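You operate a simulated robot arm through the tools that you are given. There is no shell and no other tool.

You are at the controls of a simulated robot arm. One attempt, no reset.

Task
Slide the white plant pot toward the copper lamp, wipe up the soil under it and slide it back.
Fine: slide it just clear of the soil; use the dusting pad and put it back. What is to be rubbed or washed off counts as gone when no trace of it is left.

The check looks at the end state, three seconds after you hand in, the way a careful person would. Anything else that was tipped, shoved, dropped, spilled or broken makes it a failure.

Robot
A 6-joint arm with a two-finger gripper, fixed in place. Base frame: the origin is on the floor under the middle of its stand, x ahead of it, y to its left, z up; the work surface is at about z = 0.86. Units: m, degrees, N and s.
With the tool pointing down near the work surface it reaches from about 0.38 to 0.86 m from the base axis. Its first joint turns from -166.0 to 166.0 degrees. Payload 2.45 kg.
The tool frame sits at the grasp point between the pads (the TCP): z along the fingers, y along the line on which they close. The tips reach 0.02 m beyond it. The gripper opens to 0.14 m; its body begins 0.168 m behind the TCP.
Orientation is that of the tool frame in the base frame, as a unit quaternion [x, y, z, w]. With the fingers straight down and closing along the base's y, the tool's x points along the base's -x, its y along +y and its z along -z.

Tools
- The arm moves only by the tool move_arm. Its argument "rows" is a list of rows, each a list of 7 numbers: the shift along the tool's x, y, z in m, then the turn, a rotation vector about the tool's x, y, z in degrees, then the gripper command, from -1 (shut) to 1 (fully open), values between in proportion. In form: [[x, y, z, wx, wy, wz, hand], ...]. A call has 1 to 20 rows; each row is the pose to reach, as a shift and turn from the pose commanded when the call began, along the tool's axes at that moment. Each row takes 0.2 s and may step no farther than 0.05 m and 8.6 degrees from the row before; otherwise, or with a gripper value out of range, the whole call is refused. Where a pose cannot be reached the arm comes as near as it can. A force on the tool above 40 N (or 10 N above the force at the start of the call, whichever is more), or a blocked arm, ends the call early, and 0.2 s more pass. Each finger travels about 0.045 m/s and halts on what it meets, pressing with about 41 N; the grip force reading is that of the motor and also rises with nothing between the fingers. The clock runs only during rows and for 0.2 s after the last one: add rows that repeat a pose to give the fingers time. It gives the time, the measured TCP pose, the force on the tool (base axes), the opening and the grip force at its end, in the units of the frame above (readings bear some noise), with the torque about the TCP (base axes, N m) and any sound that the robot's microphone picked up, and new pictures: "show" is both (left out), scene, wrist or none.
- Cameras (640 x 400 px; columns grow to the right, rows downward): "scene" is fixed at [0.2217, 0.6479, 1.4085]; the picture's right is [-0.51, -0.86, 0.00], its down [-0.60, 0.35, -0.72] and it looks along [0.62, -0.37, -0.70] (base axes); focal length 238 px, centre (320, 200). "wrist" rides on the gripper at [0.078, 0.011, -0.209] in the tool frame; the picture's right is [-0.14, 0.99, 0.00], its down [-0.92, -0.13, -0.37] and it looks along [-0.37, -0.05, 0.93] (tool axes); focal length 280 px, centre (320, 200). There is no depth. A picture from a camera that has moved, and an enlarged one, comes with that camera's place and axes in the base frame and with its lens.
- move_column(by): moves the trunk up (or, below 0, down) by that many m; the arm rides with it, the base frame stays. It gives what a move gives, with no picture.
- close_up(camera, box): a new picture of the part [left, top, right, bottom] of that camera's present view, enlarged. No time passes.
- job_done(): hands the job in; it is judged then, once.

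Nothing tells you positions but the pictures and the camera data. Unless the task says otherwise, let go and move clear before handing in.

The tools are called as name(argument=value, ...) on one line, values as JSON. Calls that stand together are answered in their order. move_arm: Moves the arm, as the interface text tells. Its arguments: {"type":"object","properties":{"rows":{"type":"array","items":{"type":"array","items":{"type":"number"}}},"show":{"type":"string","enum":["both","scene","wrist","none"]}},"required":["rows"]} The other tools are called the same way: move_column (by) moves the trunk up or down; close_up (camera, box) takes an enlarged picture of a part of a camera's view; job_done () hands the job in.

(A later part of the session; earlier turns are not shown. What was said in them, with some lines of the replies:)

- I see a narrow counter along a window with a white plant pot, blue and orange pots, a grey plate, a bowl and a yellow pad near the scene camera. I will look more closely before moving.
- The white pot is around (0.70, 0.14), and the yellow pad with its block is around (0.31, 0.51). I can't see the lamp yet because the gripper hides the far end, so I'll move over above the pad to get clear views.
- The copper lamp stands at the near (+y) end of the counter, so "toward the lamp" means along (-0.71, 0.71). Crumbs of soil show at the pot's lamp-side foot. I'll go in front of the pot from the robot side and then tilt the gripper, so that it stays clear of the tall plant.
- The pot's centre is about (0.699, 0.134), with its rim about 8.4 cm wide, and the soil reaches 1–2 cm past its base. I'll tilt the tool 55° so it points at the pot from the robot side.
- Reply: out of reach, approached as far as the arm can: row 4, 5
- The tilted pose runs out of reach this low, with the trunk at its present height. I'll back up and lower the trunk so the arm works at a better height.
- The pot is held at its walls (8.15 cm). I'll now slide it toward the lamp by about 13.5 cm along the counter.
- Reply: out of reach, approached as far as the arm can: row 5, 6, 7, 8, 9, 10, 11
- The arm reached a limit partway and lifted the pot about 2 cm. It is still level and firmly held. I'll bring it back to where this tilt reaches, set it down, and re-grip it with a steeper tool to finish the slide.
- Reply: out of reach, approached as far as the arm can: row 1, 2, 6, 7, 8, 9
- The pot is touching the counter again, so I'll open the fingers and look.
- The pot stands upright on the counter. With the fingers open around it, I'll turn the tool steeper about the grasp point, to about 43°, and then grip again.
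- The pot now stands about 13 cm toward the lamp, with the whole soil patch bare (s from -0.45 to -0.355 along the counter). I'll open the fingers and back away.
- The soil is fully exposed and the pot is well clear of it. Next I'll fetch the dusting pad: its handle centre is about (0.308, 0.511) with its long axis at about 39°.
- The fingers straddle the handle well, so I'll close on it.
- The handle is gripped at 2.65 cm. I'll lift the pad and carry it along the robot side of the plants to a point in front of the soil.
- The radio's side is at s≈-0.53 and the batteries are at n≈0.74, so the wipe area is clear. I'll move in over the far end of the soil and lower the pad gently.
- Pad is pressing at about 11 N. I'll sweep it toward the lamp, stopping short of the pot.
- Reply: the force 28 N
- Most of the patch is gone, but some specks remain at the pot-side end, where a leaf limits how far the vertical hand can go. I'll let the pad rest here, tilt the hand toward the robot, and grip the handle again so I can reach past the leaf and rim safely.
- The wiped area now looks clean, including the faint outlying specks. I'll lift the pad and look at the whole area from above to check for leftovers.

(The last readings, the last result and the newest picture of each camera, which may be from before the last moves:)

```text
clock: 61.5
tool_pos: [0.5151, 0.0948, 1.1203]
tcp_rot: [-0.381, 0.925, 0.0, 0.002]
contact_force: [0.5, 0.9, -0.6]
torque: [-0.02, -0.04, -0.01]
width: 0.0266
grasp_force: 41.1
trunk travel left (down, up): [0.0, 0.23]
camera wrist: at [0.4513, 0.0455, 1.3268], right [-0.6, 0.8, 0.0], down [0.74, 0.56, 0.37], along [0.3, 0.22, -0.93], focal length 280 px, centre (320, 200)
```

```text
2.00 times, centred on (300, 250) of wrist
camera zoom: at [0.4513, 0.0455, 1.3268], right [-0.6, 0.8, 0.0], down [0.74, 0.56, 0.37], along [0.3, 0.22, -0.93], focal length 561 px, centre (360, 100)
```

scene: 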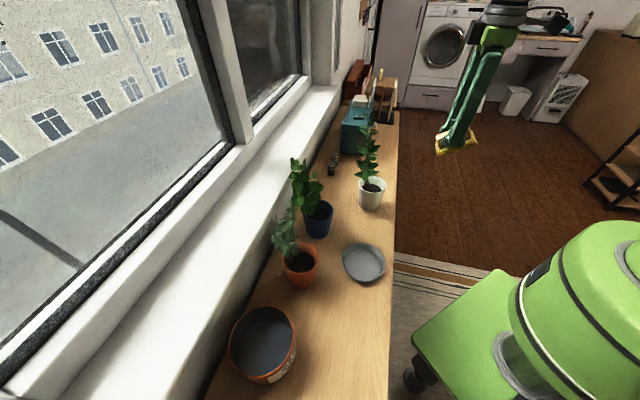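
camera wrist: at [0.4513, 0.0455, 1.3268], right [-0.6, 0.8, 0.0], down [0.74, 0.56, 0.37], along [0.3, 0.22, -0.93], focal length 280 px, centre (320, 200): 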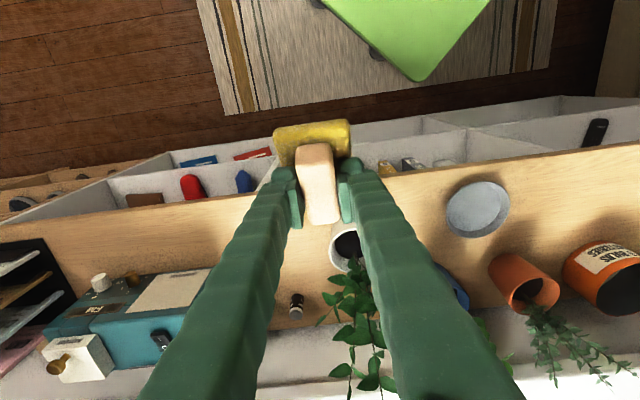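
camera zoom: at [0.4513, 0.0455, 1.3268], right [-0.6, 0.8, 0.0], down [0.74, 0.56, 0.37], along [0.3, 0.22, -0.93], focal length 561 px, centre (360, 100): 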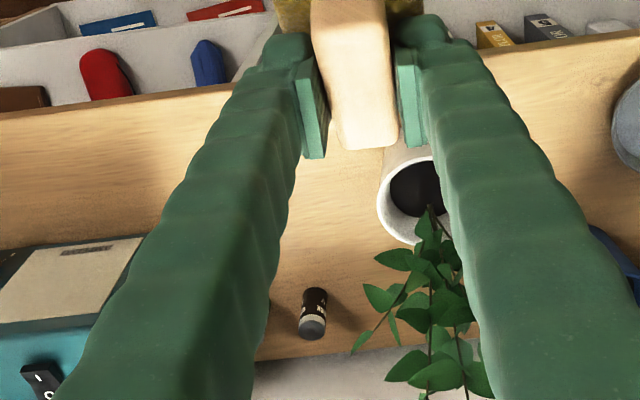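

move_arm(rows=[[0, 0.045, 0, 0, 0, 0, -0.8], [0, 0.09, 0, 0, 0, 0, -0.8], [0, 0.135, 0, 0, 0, 0, -0.8], [0, 0.135, 0, 0, 0, 0, -0.8]], show="wrist")

close_up(camera="wrist", box=[90, 180, 270, 300])

close_up(camera="wrist", box=[120, 190, 220, 270])

close_up(camera="scene", box=[340, 120, 400, 190])

```text
clock: 62.5
tool_pos: [0.4196, 0.1906, 1.1181]
tcp_rot: [-0.382, 0.924, 0.0, 0.002]
contact_force: [0.4, -0.5, -0.3]
torque: [-0.01, -0.03, -0.01]
width: 0.0266
grasp_force: 41.0
trunk travel left (down, up): [0.0, 0.23]
camera wrist: at [0.3561, 0.1408, 1.326], right [-0.6, 0.8, 0.0], down [0.74, 0.56, 0.37], along [0.3, 0.22, -0.93], focal length 280 px, centre (320, 200)
```

wrist: 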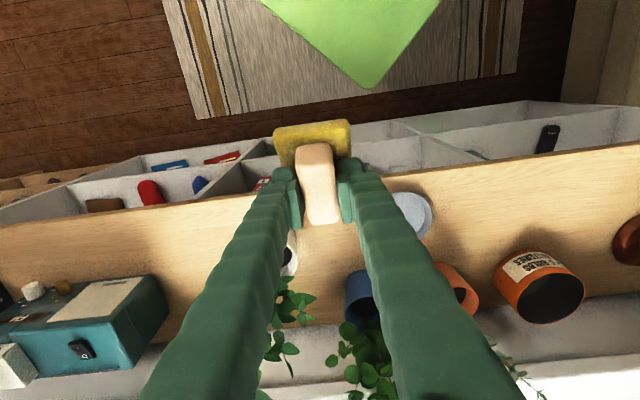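

```text
3.33 times, centred on (180, 240) of wrist
camera zoom: at [0.3561, 0.1408, 1.326], right [-0.6, 0.8, 0.0], down [0.74, 0.56, 0.37], along [0.3, 0.22, -0.93], focal length 935 px, centre (787, 67)
```

zoom: 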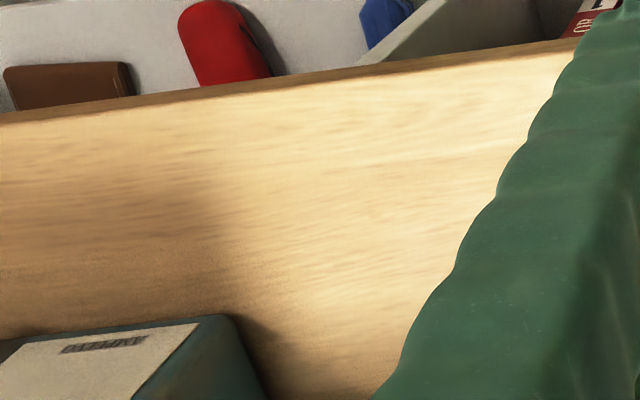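

```text
5.00 times, centred on (170, 230) of wrist
camera zoom: at [0.3561, 0.1408, 1.326], right [-0.6, 0.8, 0.0], down [0.74, 0.56, 0.37], along [0.3, 0.22, -0.93], focal length 1402 px, centre (1070, 50)
```

zoom: 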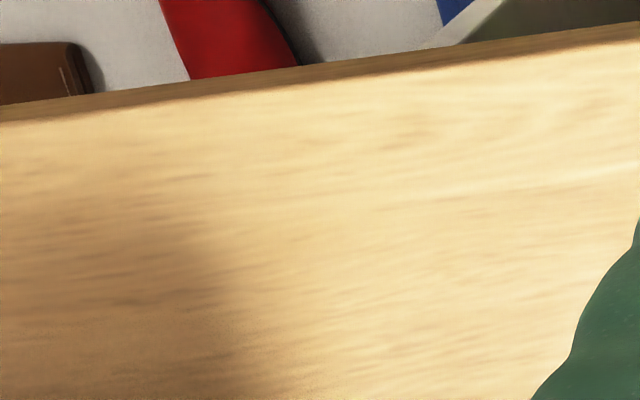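

```text
5.71 times, centred on (370, 155) of scene
camera zoom: at [0.2217, 0.6479, 1.4085], right [-0.51, -0.86, 0.0], down [-0.6, 0.35, -0.72], along [0.62, -0.37, -0.7], focal length 1363 px, centre (34, 457)
```

zoom: 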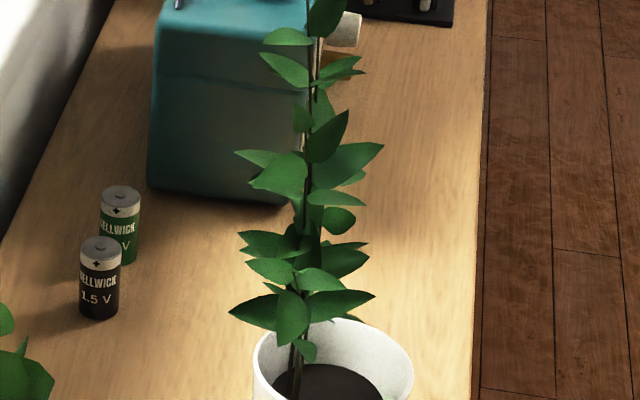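

No soil is left in view. Now I'll bring the pad back to its original place, with the same yaw and the same tilt it is gripped at so it lies flat.

move_arm(rows=[[-0.0186, 0.0384, 0.0085, 0, 0, 0.73, -0.8], [-0.0372, 0.0768, 0.017, 0, 0, 1.46, -0.8], [-0.0557, 0.1152, 0.0255, 0, 0, 2.2, -0.8], [-0.0743, 0.1536, 0.034, 0, 0, 2.9, -0.8], [-0.0929, 0.1919, 0.0425, 0, 0, 3.65, -0.8], [-0.1115, 0.2303, 0.051, 0, 0, 4.4, -0.8], [-0.13, 0.2687, 0.0595, 0, 0, 5.1, -0.8], [-0.1486, 0.3071, 0.068, 0, 0, 5.85, -0.8], [-0.1486, 0.3071, 0.068, 0, 0, 5.85, -0.8]], show="none")

move_arm(rows=[[0, 0, 0, 0, -7.5, 0, -0.8], [0, 0, 0, 0, -15, 0, -0.8], [0, 0, 0, 0, -22.5, 0, -0.8], [0, 0, 0, 0, -30, 0, -0.8], [0, 0, 0, 0, -30, 0, -0.8]])

```text
clock: 64.5
tool_pos: [0.3084, 0.5137, 1.051]
tcp_rot: [-0.335, 0.942, 0.0, 0.002]
contact_force: [-0.5, 0.1, -0.1]
torque: [-0.04, 0.0, 0.02]
width: 0.0267
grasp_force: 41.1
trunk travel left (down, up): [0.0, 0.23]
```

```text
clock: 65.7
tool_pos: [0.3081, 0.5115, 1.0513]
tcp_rot: [-0.324, 0.909, 0.087, 0.246]
contact_force: [-0.5, 0.2, 0.2]
torque: [0.0, -0.01, 0.0]
width: 0.0266
grasp_force: 40.9
trunk travel left (down, up): [0.0, 0.23]
camera wrist: at [0.1677, 0.4105, 1.1913], right [-0.53, 0.84, 0.07], down [0.55, 0.28, 0.78], along [0.64, 0.46, -0.62], focal length 280 px, centre (320, 200)
```

scene: 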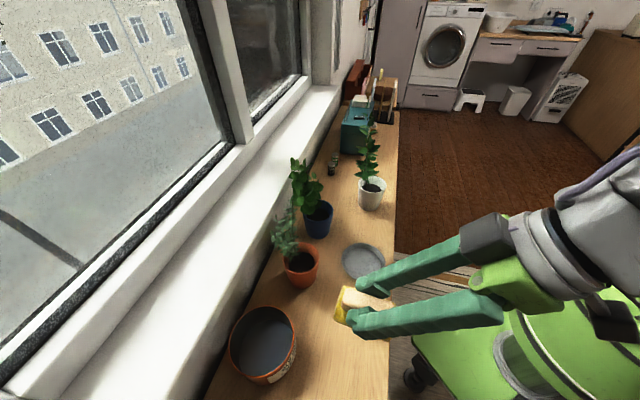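
wrist: 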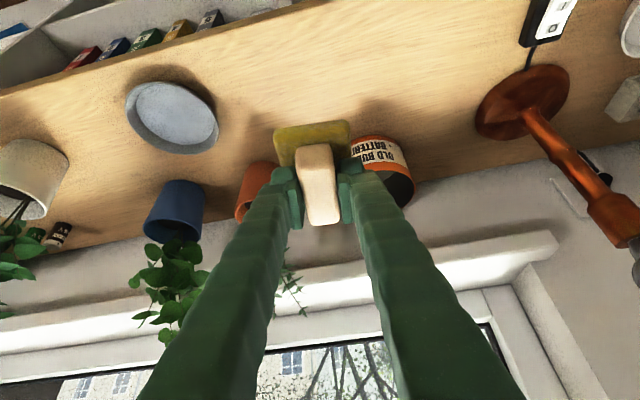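

move_arm(rows=[[0.0176, 0.001, 0.0302, 0, 0, 0, -0.8], [0.0353, 0.001, 0.0604, 0, 0, 0, -0.8], [0.0529, 0.001, 0.0906, 0, 0, 0, -0.8], [0.0655, 0.001, 0.1121, 0, 0, 0, -0.8], [0.0715, 0.001, 0.1225, 0, 0, 0, -0.8], [0.074, 0.001, 0.1268, 0, 0, 0, -0.8], [0.0748, 0.001, 0.1281, 0, 0, 0, -0.8]])

close_up(camera="scene", box=[300, 290, 420, 390])

```text
clock: 67.3
tool_pos: [0.3068, 0.5132, 0.9031]
tcp_rot: [-0.323, 0.91, 0.087, 0.245]
contact_force: [-0.4, -0.1, -1.0]
torque: [0.0, -0.03, -0.05]
width: 0.0266
grasp_force: 40.8
trunk travel left (down, up): [0.0, 0.23]
camera wrist: at [0.1669, 0.4109, 1.043], right [-0.53, 0.84, 0.07], down [0.55, 0.29, 0.78], along [0.64, 0.45, -0.62], focal length 280 px, centre (320, 200)
```

scene: 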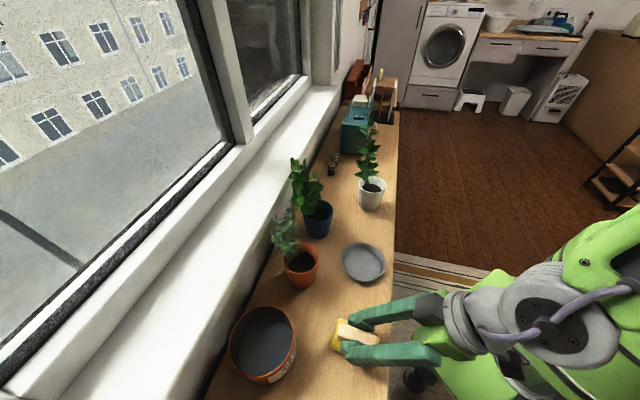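
wrist: 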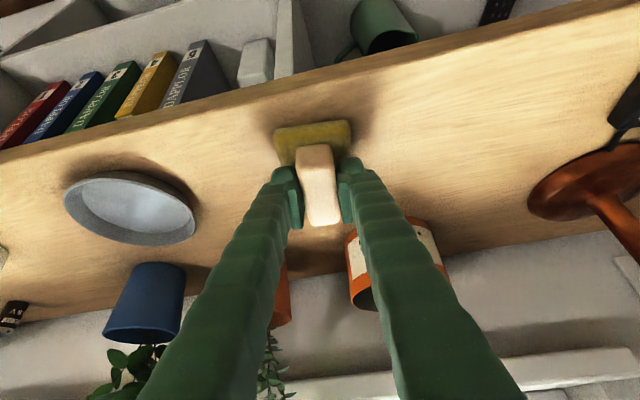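

```text
4.00 times, centred on (360, 340) of scene
camera zoom: at [0.2217, 0.6479, 1.4085], right [-0.51, -0.86, 0.0], down [-0.6, 0.35, -0.72], along [0.62, -0.37, -0.7], focal length 954 px, centre (160, -360)
```

zoom: 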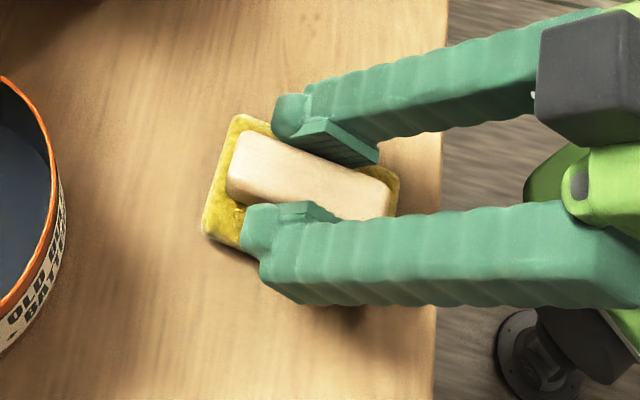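

move_arm(rows=[[0.0008, 0, 0.0013, 0, 0, 0, -0.8], [0.0015, 0, 0.0026, 0, 0, 0, -0.8], [0.0015, 0, 0.0026, 0, 0, 0, -0.8]], show="none")

```text
clock: 68.1
tool_pos: [0.3074, 0.5121, 0.9004]
tcp_rot: [-0.323, 0.909, 0.088, 0.246]
contact_force: [-0.9, -1.4, 5.8]
torque: [-0.13, 0.35, 0.03]
width: 0.0266
grasp_force: 41.0
trunk travel left (down, up): [0.0, 0.23]
```

move_arm(rows=[[0, 0, 0, 0, 0, 0, -0.4], [0, 0, 0, 0, 0, 0, 0], [0, 0, 0, 0, 0, 0, 0.143], [0, 0, 0, 0, 0, 0, 0.143], [0, 0, -0.03, 0, 0, 0, 0.143], [0, 0, -0.07, 0, 0, 0, 0.143], [0, 0, -0.11, 0, 0, 0, 0.143], [0, 0, -0.15, 0, 0, 0, 0.143]])

close_up(camera="scene", box=[310, 300, 400, 380])

```text
clock: 69.9
tool_pos: [0.2491, 0.4637, 1.0284]
tcp_rot: [-0.322, 0.91, 0.087, 0.246]
contact_force: [-0.2, 0.1, 0.8]
torque: [0.01, -0.01, -0.03]
width: 0.0799
grasp_force: 0.0
trunk travel left (down, up): [0.0, 0.23]
camera wrist: at [0.1074, 0.3633, 1.1688], right [-0.53, 0.84, 0.07], down [0.55, 0.29, 0.78], along [0.64, 0.45, -0.62], focal length 280 px, centre (320, 200)
```

scene: 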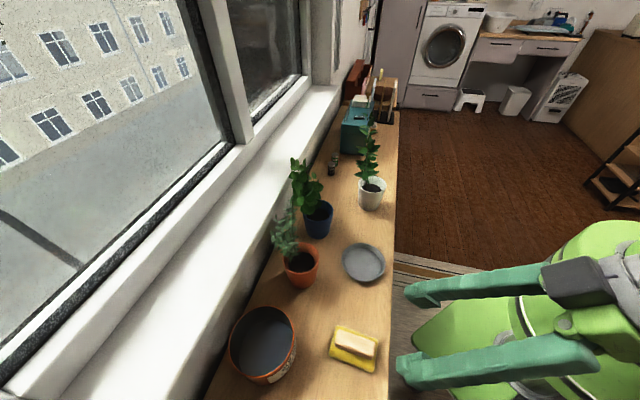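
wrist: 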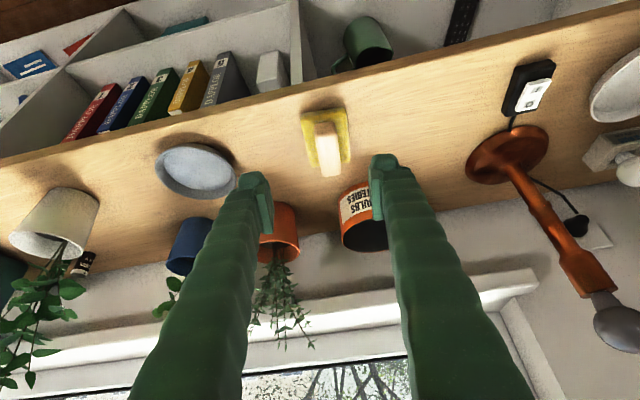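

```text
5.00 times, centred on (355, 340) of scene
camera zoom: at [0.2217, 0.6479, 1.4085], right [-0.51, -0.86, 0.0], down [-0.6, 0.35, -0.72], along [0.62, -0.37, -0.7], focal length 1192 px, centre (145, -500)
```

zoom: 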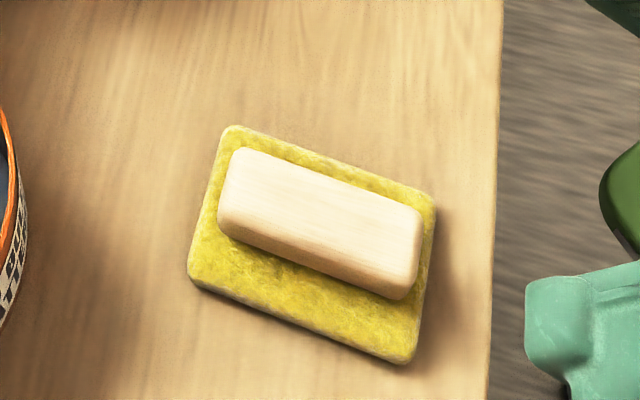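

The pad is back, but it shifted about 1 cm toward the lamp on release. I'll grip it once more and nudge it to its exact original spot.

move_arm(rows=[[0, 0.01, 0.03, 0, 0, 0, 0.143], [-0.001, 0.01, 0.07, 0, 0, 0, 0.143], [-0.002, 0.01, 0.11, 0, 0, 0, 0.143], [-0.002, 0.01, 0.14, 0, 0, 0, 0.143], [-0.002, 0.01, 0.149, 0, 0, 0, 0.143], [-0.002, 0.01, 0.149, 0, 0, 0, 0.143]])

close_up(camera="wrist", box=[220, 90, 420, 270])

```text
clock: 71.3
tool_pos: [0.3035, 0.5218, 0.9013]
tcp_rot: [-0.323, 0.91, 0.087, 0.246]
contact_force: [-0.2, -0.7, 0.3]
torque: [0.01, -0.02, 0.01]
width: 0.0801
grasp_force: 0.0
trunk travel left (down, up): [0.0, 0.23]
camera wrist: at [0.1621, 0.4203, 1.0418], right [-0.53, 0.84, 0.07], down [0.55, 0.29, 0.78], along [0.64, 0.45, -0.62], focal length 280 px, centre (320, 200)
```

scene: 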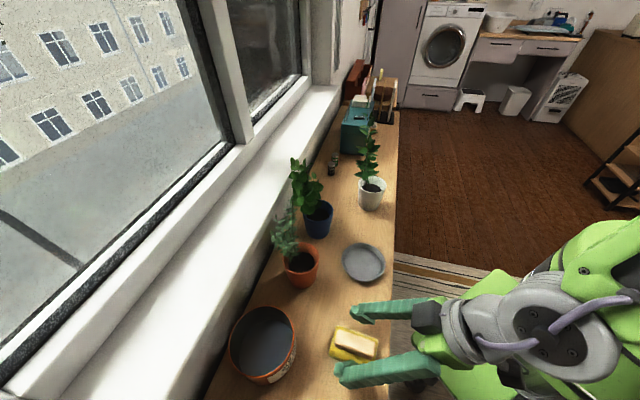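
wrist: 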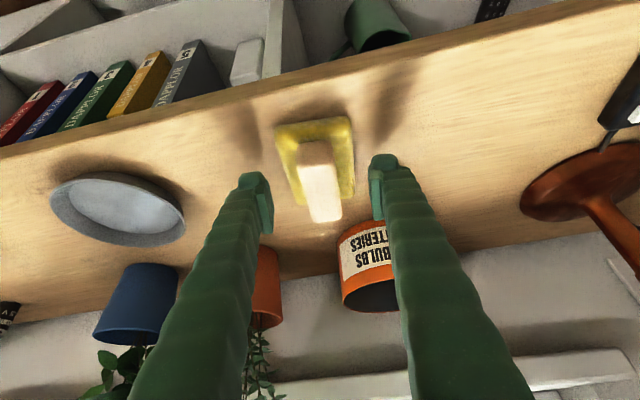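

```text
2.22 times, centred on (320, 180) of wrist
camera zoom: at [0.1621, 0.4203, 1.0418], right [-0.53, 0.84, 0.07], down [0.55, 0.29, 0.78], along [0.64, 0.45, -0.62], focal length 623 px, centre (320, 244)
```

zoom: 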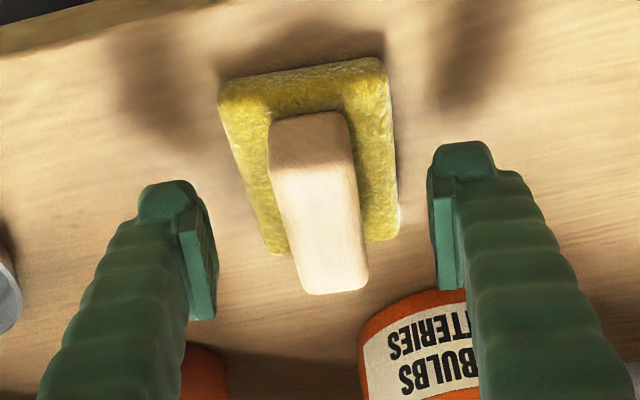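

move_arm(rows=[[0, 0, 0, 0, 0, 0, -0.2], [0, 0, 0, 0, 0, 0, -0.5], [0, 0, 0, 0, 0, 0, -0.8], [0, 0, 0, 0, 0, 0, -0.8], [0, 0, 0, 0, 0, 0, -0.8], [0.001, -0.005, -0.0006, 0, 0, 0, -0.8], [0.002, -0.0102, -0.0012, 0, 0, 0, -0.8], [0.002, -0.0102, -0.0012, 0, 0, 0, -0.8]])

close_up(camera="scene", box=[310, 300, 400, 380])

```text
clock: 73.1
tool_pos: [0.3074, 0.5117, 0.9018]
tcp_rot: [-0.323, 0.91, 0.087, 0.245]
contact_force: [-0.5, -0.3, 0.7]
torque: [0.03, -0.06, -0.01]
width: 0.0267
grasp_force: 40.7
trunk travel left (down, up): [0.0, 0.23]
camera wrist: at [0.1661, 0.4109, 1.042], right [-0.53, 0.84, 0.07], down [0.55, 0.29, 0.78], along [0.64, 0.45, -0.62], focal length 280 px, centre (320, 200)
```

scene: 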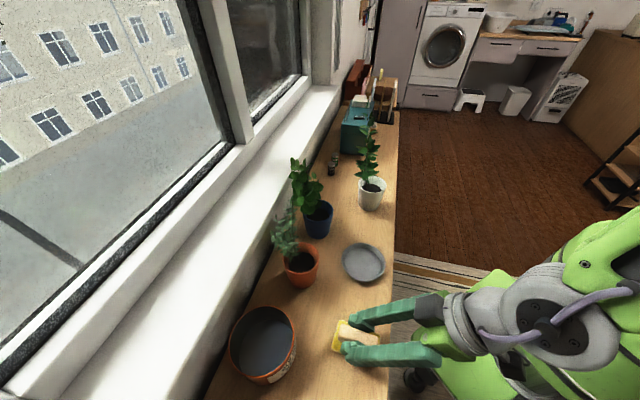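
wrist: 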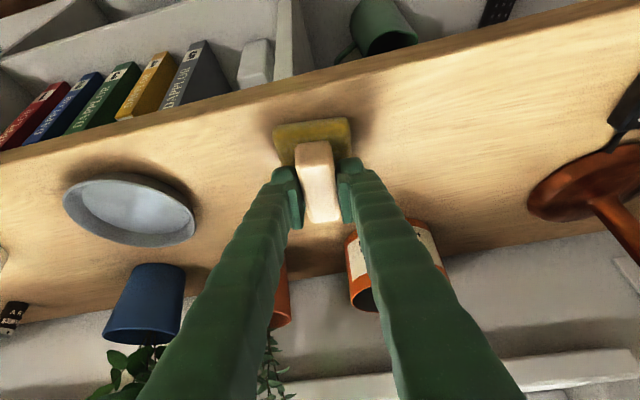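

```text
5.00 times, centred on (355, 340) of scene
camera zoom: at [0.2217, 0.6479, 1.4085], right [-0.51, -0.86, 0.0], down [-0.6, 0.35, -0.72], along [0.62, -0.37, -0.7], focal length 1192 px, centre (145, -500)
```

zoom: 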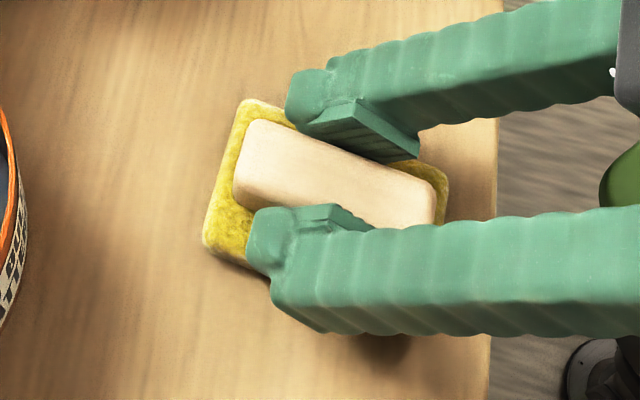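

move_arm(rows=[[0, 0, 0, 0, 0, 0, -0.58], [0, 0, 0, 0, 0, 0, -0.54], [0, 0, 0, 0, 0, 0, -0.5], [0, 0, 0, 0, 0, 0, -0.4], [0, 0, 0, 0, 0, 0, -0.25], [0, 0, 0, 0, 0, 0, 0], [0, 0, 0, 0, 0, 0, 0.143], [0, 0, 0, 0, 0, 0, 0.143]])

close_up(camera="scene", box=[310, 300, 400, 380])

```text
clock: 74.9
tool_pos: [0.307, 0.5124, 0.9018]
tcp_rot: [-0.323, 0.91, 0.086, 0.246]
contact_force: [-0.3, -0.1, -0.1]
torque: [-0.01, 0.02, 0.02]
width: 0.0801
grasp_force: 0.0
trunk travel left (down, up): [0.0, 0.23]
camera wrist: at [0.1661, 0.4109, 1.042], right [-0.53, 0.84, 0.07], down [0.55, 0.29, 0.78], along [0.64, 0.45, -0.62], focal length 280 px, centre (320, 200)
```

scene: 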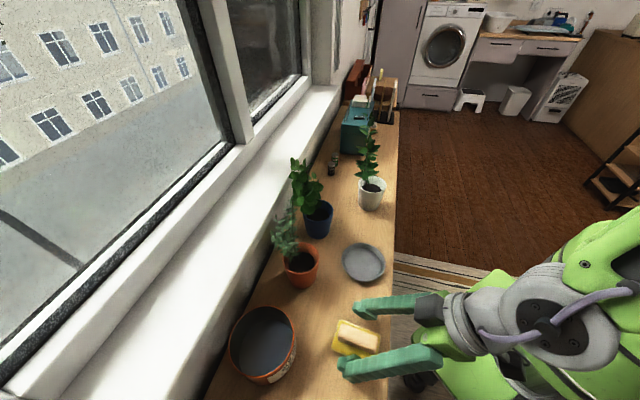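
wrist: 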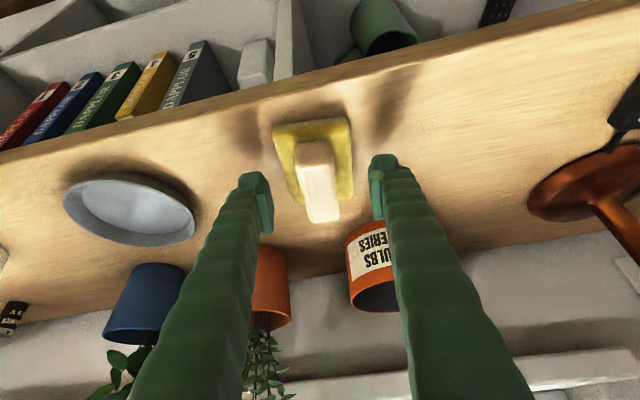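

```text
5.00 times, centred on (355, 340) of scene
camera zoom: at [0.2217, 0.6479, 1.4085], right [-0.51, -0.86, 0.0], down [-0.6, 0.35, -0.72], along [0.62, -0.37, -0.7], focal length 1192 px, centre (145, -500)
```

zoom: 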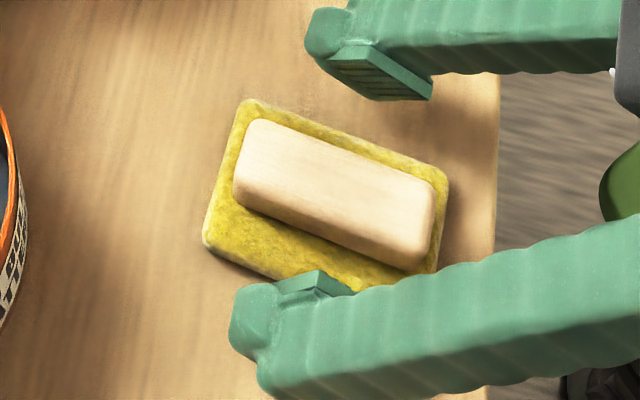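

move_arm(rows=[[0, 0, 0, 0, 0, 0, 0.43], [0, 0, 0, 0, 0, 0, 0.43], [0, 0, -0.03, 0, 0, 0, 0.43], [0, 0, -0.07, 0, 0, 0, 0.43], [0, 0, -0.11, 0, 0, 0, 0.43], [0, 0, -0.15, 0, 0, 0, 0.43]], show="scene")

close_up(camera="scene", box=[310, 300, 400, 380])

```text
clock: 76.3
tool_pos: [0.2466, 0.4618, 1.0323]
tcp_rot: [-0.323, 0.91, 0.086, 0.245]
contact_force: [0.3, -0.2, -0.5]
torque: [0.0, -0.02, -0.01]
width: 0.1
grasp_force: 0.1
trunk travel left (down, up): [0.0, 0.23]
```

scene: 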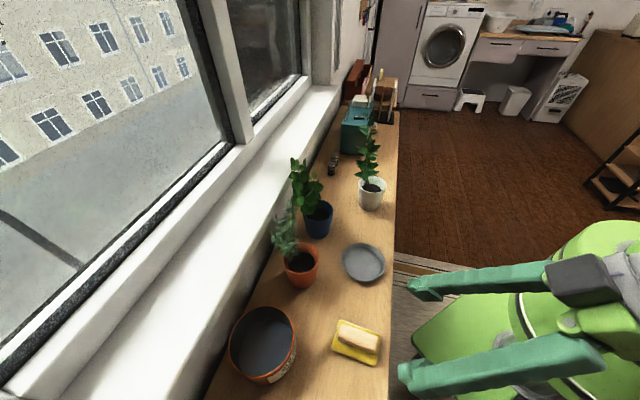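

```text
5.00 times, centred on (355, 340) of scene
camera zoom: at [0.2217, 0.6479, 1.4085], right [-0.51, -0.86, 0.0], down [-0.6, 0.35, -0.72], along [0.62, -0.37, -0.7], focal length 1192 px, centre (145, -500)
```

zoom: 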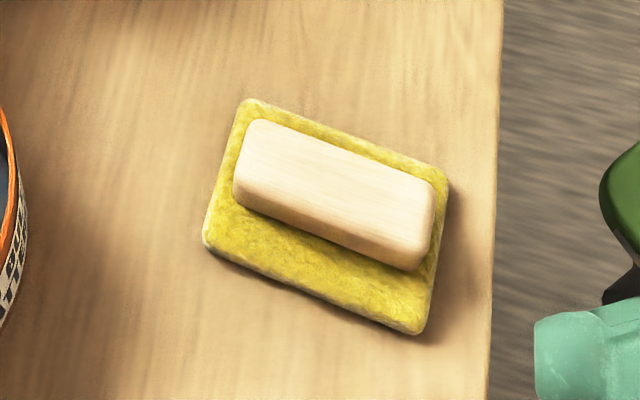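

The pad is back exactly where it was. Now I'll return to the front of the white pot, first upright and well clear of the plants, and take another look at the wiped area on the way.

move_arm(rows=[[-0.0042, -0.0421, -0.0117, -0.15, 3, -0.56, 0.5], [-0.0083, -0.0843, -0.0235, -0.3, 6, -1.1, 0.6], [-0.0125, -0.1264, -0.0352, -0.45, 9, -1.7, 0.7], [-0.0166, -0.1685, -0.0469, -0.6, 12, -2.2, 0.8], [-0.0208, -0.2107, -0.0587, -0.75, 15, -2.8, 0.9], [-0.0249, -0.2528, -0.0704, -0.9, 18, -3.4, 1], [-0.0291, -0.2949, -0.0821, -1.05, 21, -3.9, 1], [-0.0332, -0.337, -0.0938, -1.2, 24, -4.5, 1], [-0.0374, -0.3792, -0.1056, -1.35, 27, -5, 1], [-0.0415, -0.4213, -0.1173, -1.49, 29.9, -5.6, 1], [-0.0415, -0.4213, -0.1173, -1.49, 29.9, -5.6, 1]])

close_up(camera="wrist", box=[215, 170, 395, 290])

close_up(camera="wrist", box=[230, 190, 320, 260])

```text
clock: 78.7
tool_pos: [0.4963, 0.1208, 1.1541]
tcp_rot: [-0.382, 0.924, -0.001, 0.002]
contact_force: [0.7, -0.5, 0.6]
torque: [0.02, 0.03, -0.03]
width: 0.14
grasp_force: 0.0
trunk travel left (down, up): [0.0, 0.23]
camera wrist: at [0.4328, 0.0725, 1.3614], right [-0.6, 0.8, 0.0], down [0.74, 0.56, 0.37], along [0.3, 0.22, -0.93], focal length 280 px, centre (320, 200)
```

scene: 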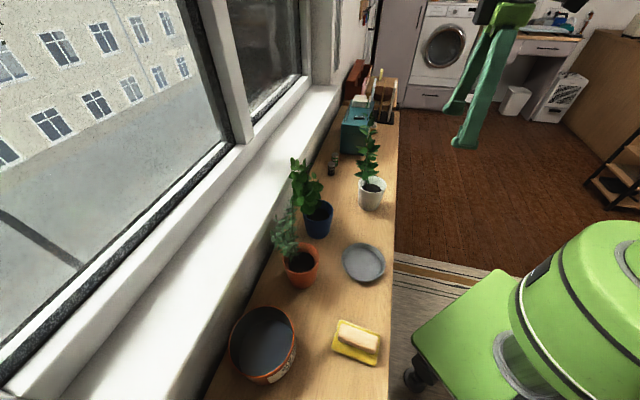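
wrist: 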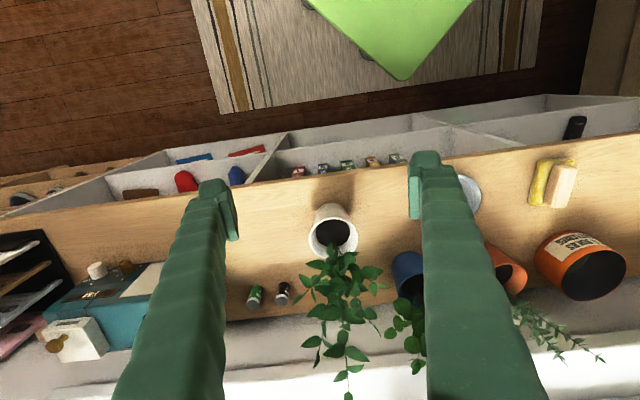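

```text
3.33 times, centred on (305, 230) of wrist
camera zoom: at [0.4328, 0.0725, 1.3614], right [-0.6, 0.8, 0.0], down [0.74, 0.56, 0.37], along [0.3, 0.22, -0.93], focal length 935 px, centre (370, 100)
```

zoom: 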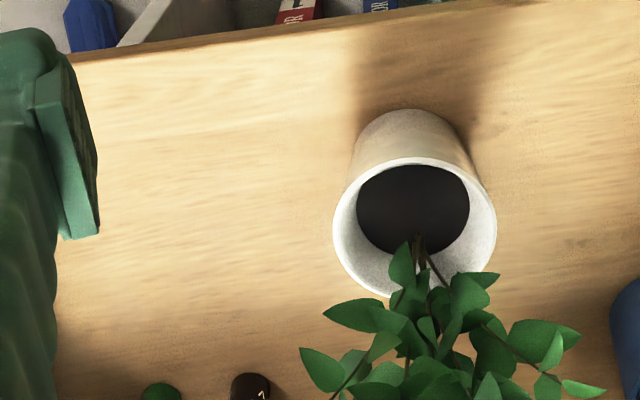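

```text
5.71 times, centred on (275, 225) of wrist
camera zoom: at [0.4328, 0.0725, 1.3614], right [-0.6, 0.8, 0.0], down [0.74, 0.56, 0.37], along [0.3, 0.22, -0.93], focal length 1602 px, centre (577, 57)
```

zoom: 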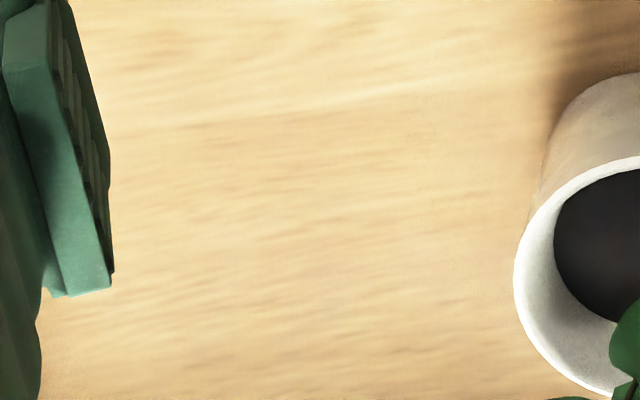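

The counter is clean where the pot stood. Now I'll tilt and descend to the pre-grasp pose in front of the pot.

move_arm(rows=[[-0.01, 0, 0.0247, 0, -7.2, 0, 1], [-0.02, 0, 0.0493, 0, -14.4, 0, 1], [-0.03, 0, 0.074, 0, -21.6, 0, 1], [-0.04, 0, 0.0986, 0, -28.8, 0, 1], [-0.05, 0, 0.1233, 0, -36, 0, 1], [-0.0604, -0.0006, 0.1479, 0, -43, 0, 1], [-0.0604, -0.0006, 0.1479, 0, -43, 0, 1]])

```text
clock: 80.3
tool_pos: [0.5414, 0.165, 1.004]
tcp_rot: [-0.354, 0.859, 0.14, 0.341]
contact_force: [-0.1, 0.2, -0.3]
torque: [0.03, 0.02, 0.02]
width: 0.1401
grasp_force: 0.1
trunk travel left (down, up): [0.0, 0.23]
camera wrist: at [0.3912, 0.0304, 1.1029], right [-0.63, 0.77, 0.09], down [0.39, 0.2, 0.9], along [0.68, 0.6, -0.43], focal length 280 px, centre (320, 200)
```

scene: 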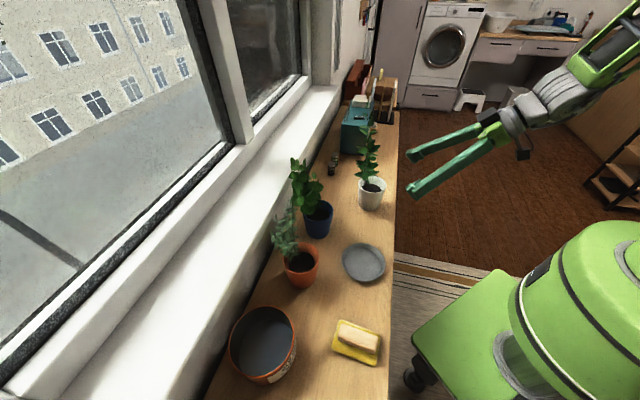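
wrist: 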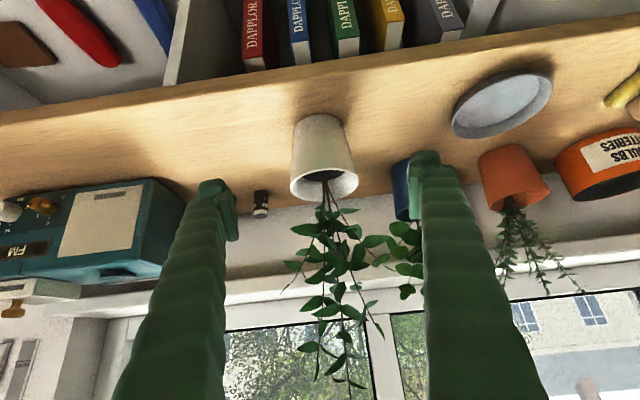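

move_arm(rows=[[0, 0, 0.03, 0, 0, 0, 1], [0, 0, 0.06, 0, 0, 0, 1], [0, 0, 0.09, 0, 0, 0, 1], [0.0005, 0, 0.117, 0, 0, 0, 1], [0.0008, 0, 0.137, 0, 0, 0, 1], [0.0008, 0, 0.137, 0, 0, 0, 1]])

close_up(camera="scene", box=[310, 110, 450, 230])

```text
clock: 81.7
tool_pos: [0.6089, 0.23, 0.9048]
tcp_rot: [-0.355, 0.859, 0.14, 0.341]
contact_force: [0.7, 1.0, 0.2]
torque: [-0.02, 0.0, 0.0]
width: 0.1401
grasp_force: 0.0
trunk travel left (down, up): [0.0, 0.23]
camera wrist: at [0.4578, 0.0967, 1.0031], right [-0.63, 0.77, 0.09], down [0.39, 0.2, 0.9], along [0.68, 0.6, -0.43], focal length 280 px, centre (320, 200)
```

scene: 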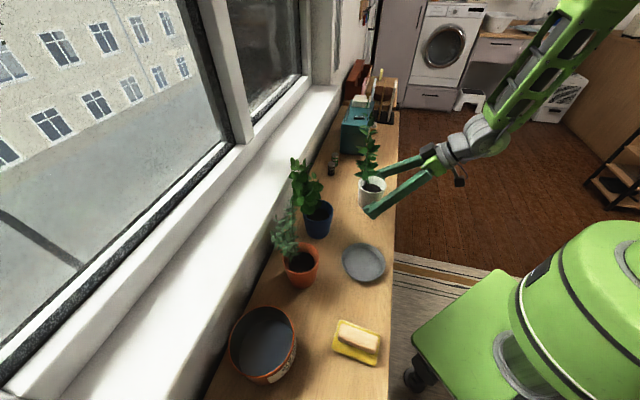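
wrist: 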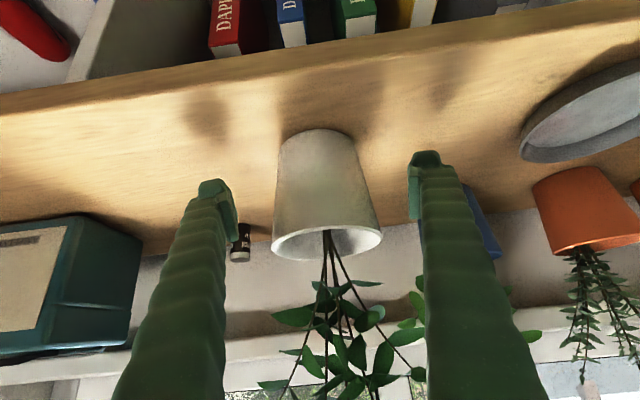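

```text
3.33 times, centred on (380, 170) of scene
camera zoom: at [0.2217, 0.6479, 1.4085], right [-0.51, -0.86, 0.0], down [-0.6, 0.35, -0.72], along [0.62, -0.37, -0.7], focal length 795 px, centre (120, 300)
```

zoom: 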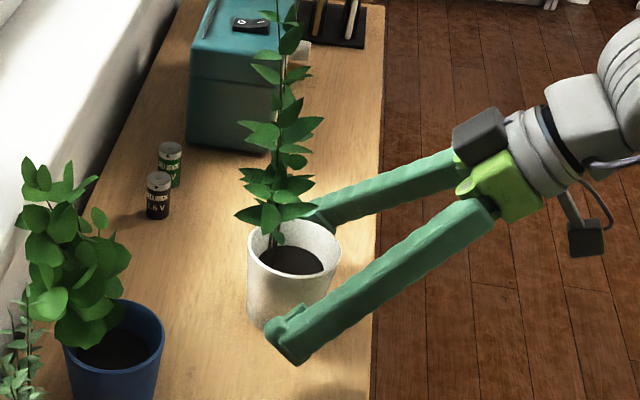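

move_arm(rows=[[0, 0, 0, 0, 0, 0, 0.5], [0, 0, 0, 0, 0, 0, 0.25], [0, 0, 0, 0, 0, 0, 0], [0, 0, 0, 0, 0, 0, -0.2], [0, 0, 0, 0, 0, 0, -0.2], [0, 0, 0, 0, 0, 0, -0.2]], show="wrist")

```text
clock: 83.1
tool_pos: [0.608, 0.2308, 0.9054]
tcp_rot: [-0.355, 0.859, 0.141, 0.342]
contact_force: [0.5, -0.2, 0.1]
torque: [0.04, -0.02, 0.0]
width: 0.0793
grasp_force: 40.2
trunk travel left (down, up): [0.0, 0.23]
camera wrist: at [0.4574, 0.0963, 1.0033], right [-0.63, 0.77, 0.09], down [0.39, 0.2, 0.9], along [0.68, 0.6, -0.43], focal length 280 px, centre (320, 200)
```

wrist: 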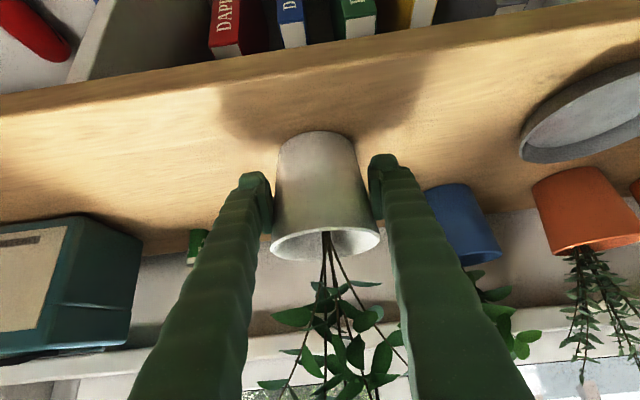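

Gripped at the same width as before. I'll slide the pot back along the same line to its original spot.

move_arm(rows=[[0.0002, -0.01, -0.0001, 0, 0, 0, -0.2], [0.0004, -0.024, -0.0003, 0, 0, 0, -0.2], [0.0006, -0.039, -0.0005, 0, 0, 0, -0.2], [0.0008, -0.054, -0.0007, 0, 0, 0, -0.2], [0.001, -0.069, -0.0009, 0, 0, 0, -0.2], [0.0012, -0.084, -0.0011, 0, 0, 0, -0.2], [0.0014, -0.099, -0.0013, 0, 0, 0, -0.2], [0.0016, -0.113, -0.0015, 0, 0, 0, -0.2], [0.0018, -0.125, -0.0017, 0, 0, 0, -0.2], [0.002, -0.1333, -0.0018, 0, 0, 0, -0.2], [0.002, -0.1333, -0.0018, 0, 0, 0, -0.2]])

close_up(camera="scene", box=[340, 130, 410, 200])

```text
clock: 85.5
tool_pos: [0.6984, 0.133, 0.9063]
tcp_rot: [-0.354, 0.859, 0.14, 0.342]
contact_force: [0.0, -0.4, -0.3]
torque: [0.01, -0.02, 0.0]
width: 0.0783
grasp_force: 41.4
trunk travel left (down, up): [0.0, 0.23]
camera wrist: at [0.5491, -0.0003, 1.0038], right [-0.63, 0.77, 0.09], down [0.39, 0.2, 0.9], along [0.68, 0.6, -0.43], focal length 280 px, centre (320, 200)
```

scene: 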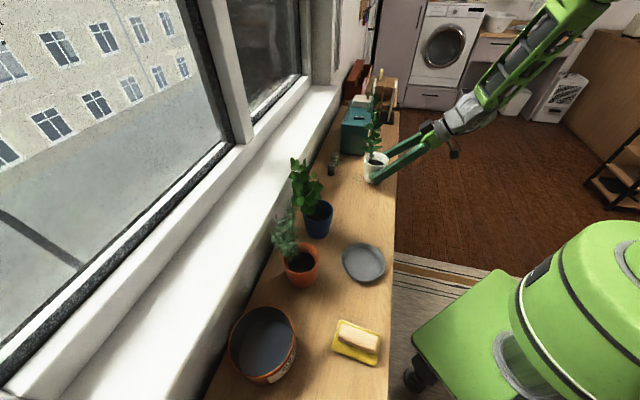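
wrist: 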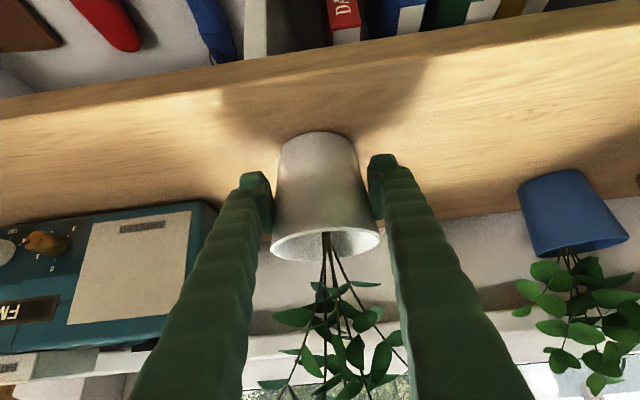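

```text
5.71 times, centred on (375, 165) of scene
camera zoom: at [0.2217, 0.6479, 1.4085], right [-0.51, -0.86, 0.0], down [-0.6, 0.35, -0.72], along [0.62, -0.37, -0.7], focal length 1363 px, centre (6, 400)
```

zoom: 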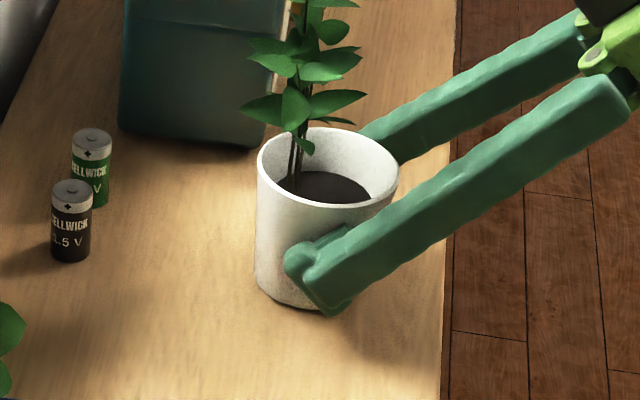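

The pot is back but sits about 7 mm too far toward the window compared with the first picture. I'll nudge it while it's still held.

move_arm(rows=[[0.0025, 0.001, -0.0024, 0, 0, 0, -0.2], [0.0051, 0.002, -0.0048, 0, 0, 0, -0.2], [0.0051, 0.002, -0.0048, 0, 0, 0, -0.2]], show="none")

close_up(camera="scene", box=[340, 130, 410, 200])

```text
clock: 86.3
tool_pos: [0.692, 0.1293, 0.9073]
tcp_rot: [-0.355, 0.859, 0.14, 0.341]
contact_force: [-0.3, -0.1, -0.1]
torque: [0.0, -0.04, -0.01]
width: 0.0785
grasp_force: 40.8
trunk travel left (down, up): [0.0, 0.23]
```

```text
5.71 times, centred on (375, 165) of scene
camera zoom: at [0.2217, 0.6479, 1.4085], right [-0.51, -0.86, 0.0], down [-0.6, 0.35, -0.72], along [0.62, -0.37, -0.7], focal length 1363 px, centre (6, 400)
```

zoom: 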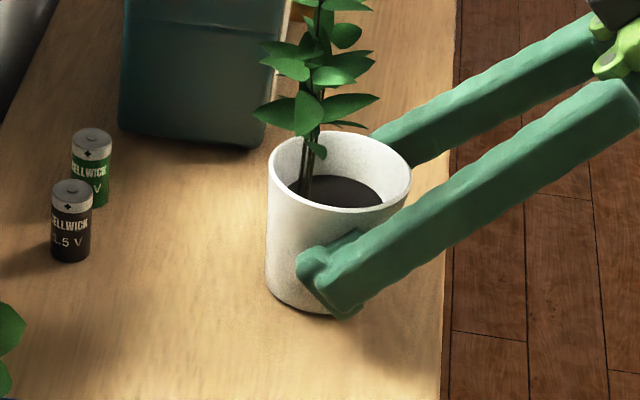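

The pot now matches its original position in the picture. I'll open the fingers slowly and check.

move_arm(rows=[[0, 0, 0, 0, 0, 0, 0.15], [0, 0, 0, 0, 0, 0, 0.25], [0, 0, 0, 0, 0, 0, 0.4], [0, 0, 0, 0, 0, 0, 0.6], [0, 0, 0, 0, 0, 0, 0.8], [0, 0, 0, 0, 0, 0, 1], [0, 0, 0, 0, 0, 0, 1]])

close_up(camera="scene", box=[340, 130, 410, 200])

```text
clock: 87.9
tool_pos: [0.6932, 0.1304, 0.9055]
tcp_rot: [-0.354, 0.86, 0.139, 0.341]
contact_force: [0.4, 0.2, -0.1]
torque: [0.0, 0.0, -0.02]
width: 0.1399
grasp_force: 0.0
trunk travel left (down, up): [0.0, 0.23]
camera wrist: at [0.5423, -0.0036, 1.004], right [-0.63, 0.77, 0.09], down [0.39, 0.2, 0.9], along [0.68, 0.6, -0.43], focal length 280 px, centre (320, 200)
```

scene: 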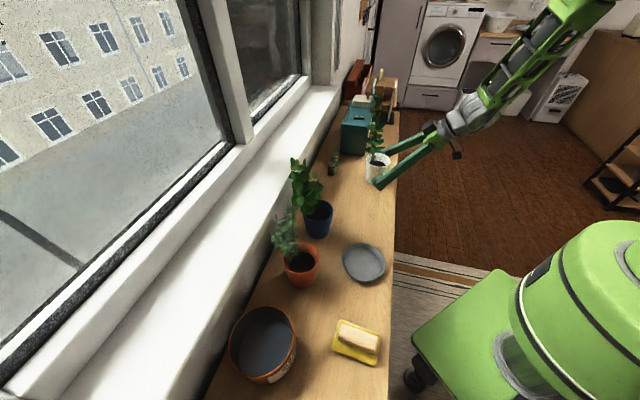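
wrist: 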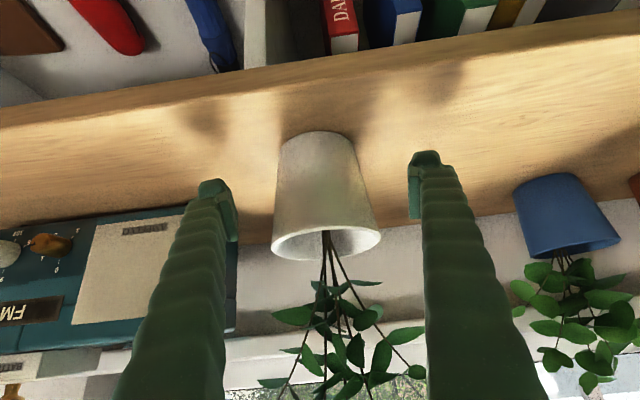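

```text
5.71 times, centred on (375, 165) of scene
camera zoom: at [0.2217, 0.6479, 1.4085], right [-0.51, -0.86, 0.0], down [-0.6, 0.35, -0.72], along [0.62, -0.37, -0.7], focal length 1363 px, centre (6, 400)
```

zoom: 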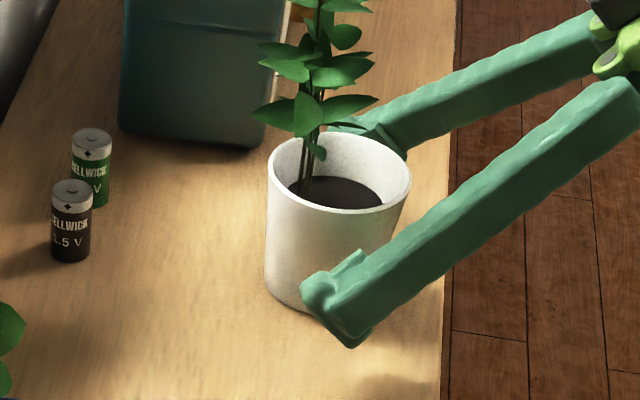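

move_arm(rows=[[0, 0, -0.025, 0, 0, 0, 1], [0, 0, -0.05, 0, 0, 0, 1], [0, 0, -0.08, 0, 0, 0, 1], [0, 0, -0.11, 0, 0, 0, 1], [0, 0, -0.145, 0, 0, 0, 1]], show="none")

move_arm(rows=[[-0.01, 0, -0.025, 0, 7, 0, 1], [-0.02, 0, -0.05, 0, 14, 0, 1], [-0.03, 0, -0.075, 0, 21, 0, 1], [-0.04, 0, -0.1, 0, 28, 0, 1], [-0.05, 0, -0.125, 0, 35.5, 0, 1], [-0.058, 0, -0.151, 0, 43, 0, 1], [-0.058, 0, -0.151, 0, 43, 0, 1]])

close_up(camera="scene", box=[340, 130, 410, 200])

close_up(camera="wrist", box=[230, 150, 410, 290])

close_up(camera="scene", box=[300, 60, 440, 220])

```text
clock: 89.1
tool_pos: [0.622, 0.0599, 1.0131]
tcp_rot: [-0.355, 0.859, 0.141, 0.341]
contact_force: [-0.3, -0.8, 0.2]
torque: [-0.02, -0.03, 0.01]
width: 0.1399
grasp_force: 0.0
trunk travel left (down, up): [0.0, 0.23]
```

```text
clock: 90.7
tool_pos: [0.5785, 0.0185, 1.1628]
tcp_rot: [-0.381, 0.924, 0.0, 0.002]
contact_force: [-0.4, 0.2, 0.0]
torque: [-0.04, 0.02, -0.01]
width: 0.1402
grasp_force: 0.0
trunk travel left (down, up): [0.0, 0.23]
camera wrist: at [0.5139, -0.0306, 1.3692], right [-0.6, 0.8, 0.0], down [0.74, 0.56, 0.37], along [0.3, 0.22, -0.93], focal length 280 px, centre (320, 200)
```

scene: 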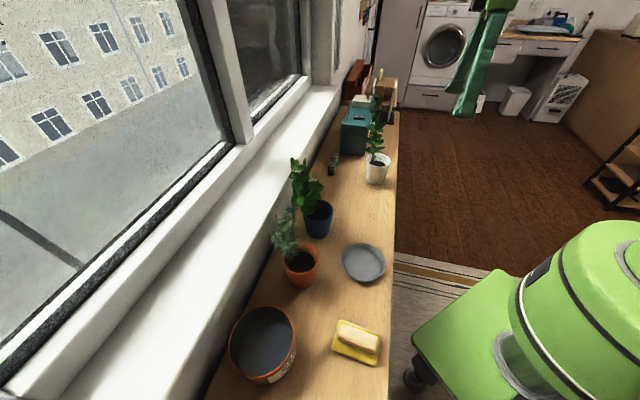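
wrist: 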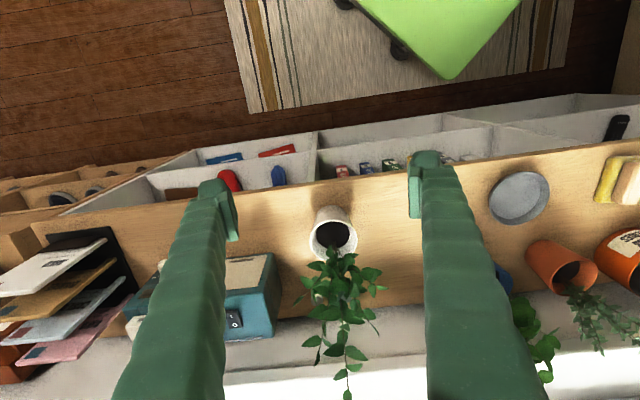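

```text
5.71 times, centred on (375, 165) of scene
camera zoom: at [0.2217, 0.6479, 1.4085], right [-0.51, -0.86, 0.0], down [-0.6, 0.35, -0.72], along [0.62, -0.37, -0.7], focal length 1363 px, centre (6, 400)
```

zoom: 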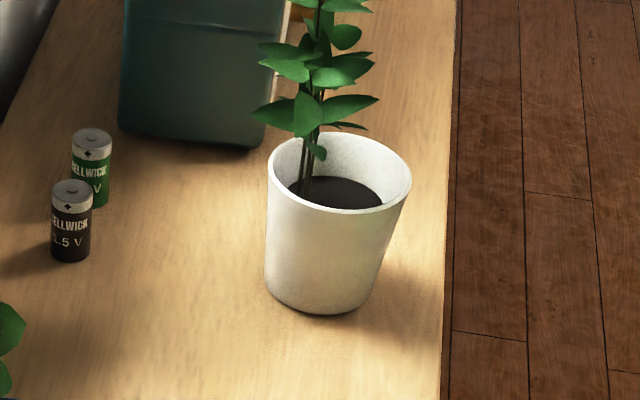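

```text
2.86 times, centred on (320, 220) of wrist
camera zoom: at [0.5139, -0.0306, 1.3692], right [-0.6, 0.8, 0.0], down [0.74, 0.56, 0.37], along [0.3, 0.22, -0.93], focal length 801 px, centre (320, 143)
```

zoom: 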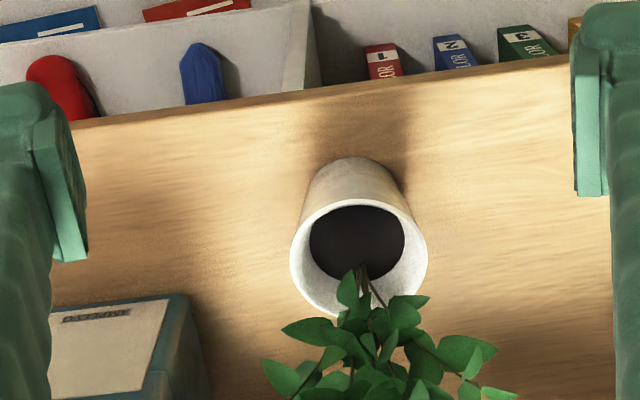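

```text
2.50 times, centred on (370, 140) of scene
camera zoom: at [0.2217, 0.6479, 1.4085], right [-0.51, -0.86, 0.0], down [-0.6, 0.35, -0.72], along [0.62, -0.37, -0.7], focal length 596 px, centre (195, 350)
```

zoom: 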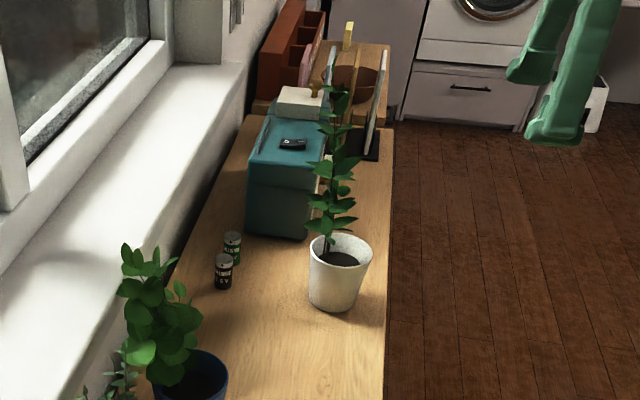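

The pot is back where it was in the first picture, upright, with no soil around it. The pad lies at its original spot, nothing else has moved, and the hand is empty and clear, so I'm handing in.

job_done()

```text
The job is handed in.
```

The soil is wiped up and the white pot is back in its original place. I slid the pot about 13 cm toward the copper lamp and wiped the patch with the dusting pad. It took a few passes to clear the last specks on the side nearest the pot.

- **Soil:** none shows in the close-ups of the counter, either before the pot went back or after.
- **Pot:** it stands upright and matches the first scene picture. While I was sliding it toward the lamp, the arm ran out of reach and lifted it about 2 cm. I set it back down and finished the slide with a different grip.
- **Pad:** it shifted about 1 cm when I first let go, so I gripped it again and moved it to its original spot.
- **Everything else:** nothing else looks moved or tipped in the final pictures. The gripper is empty and clear. I left the trunk lowered by 0.1 m.
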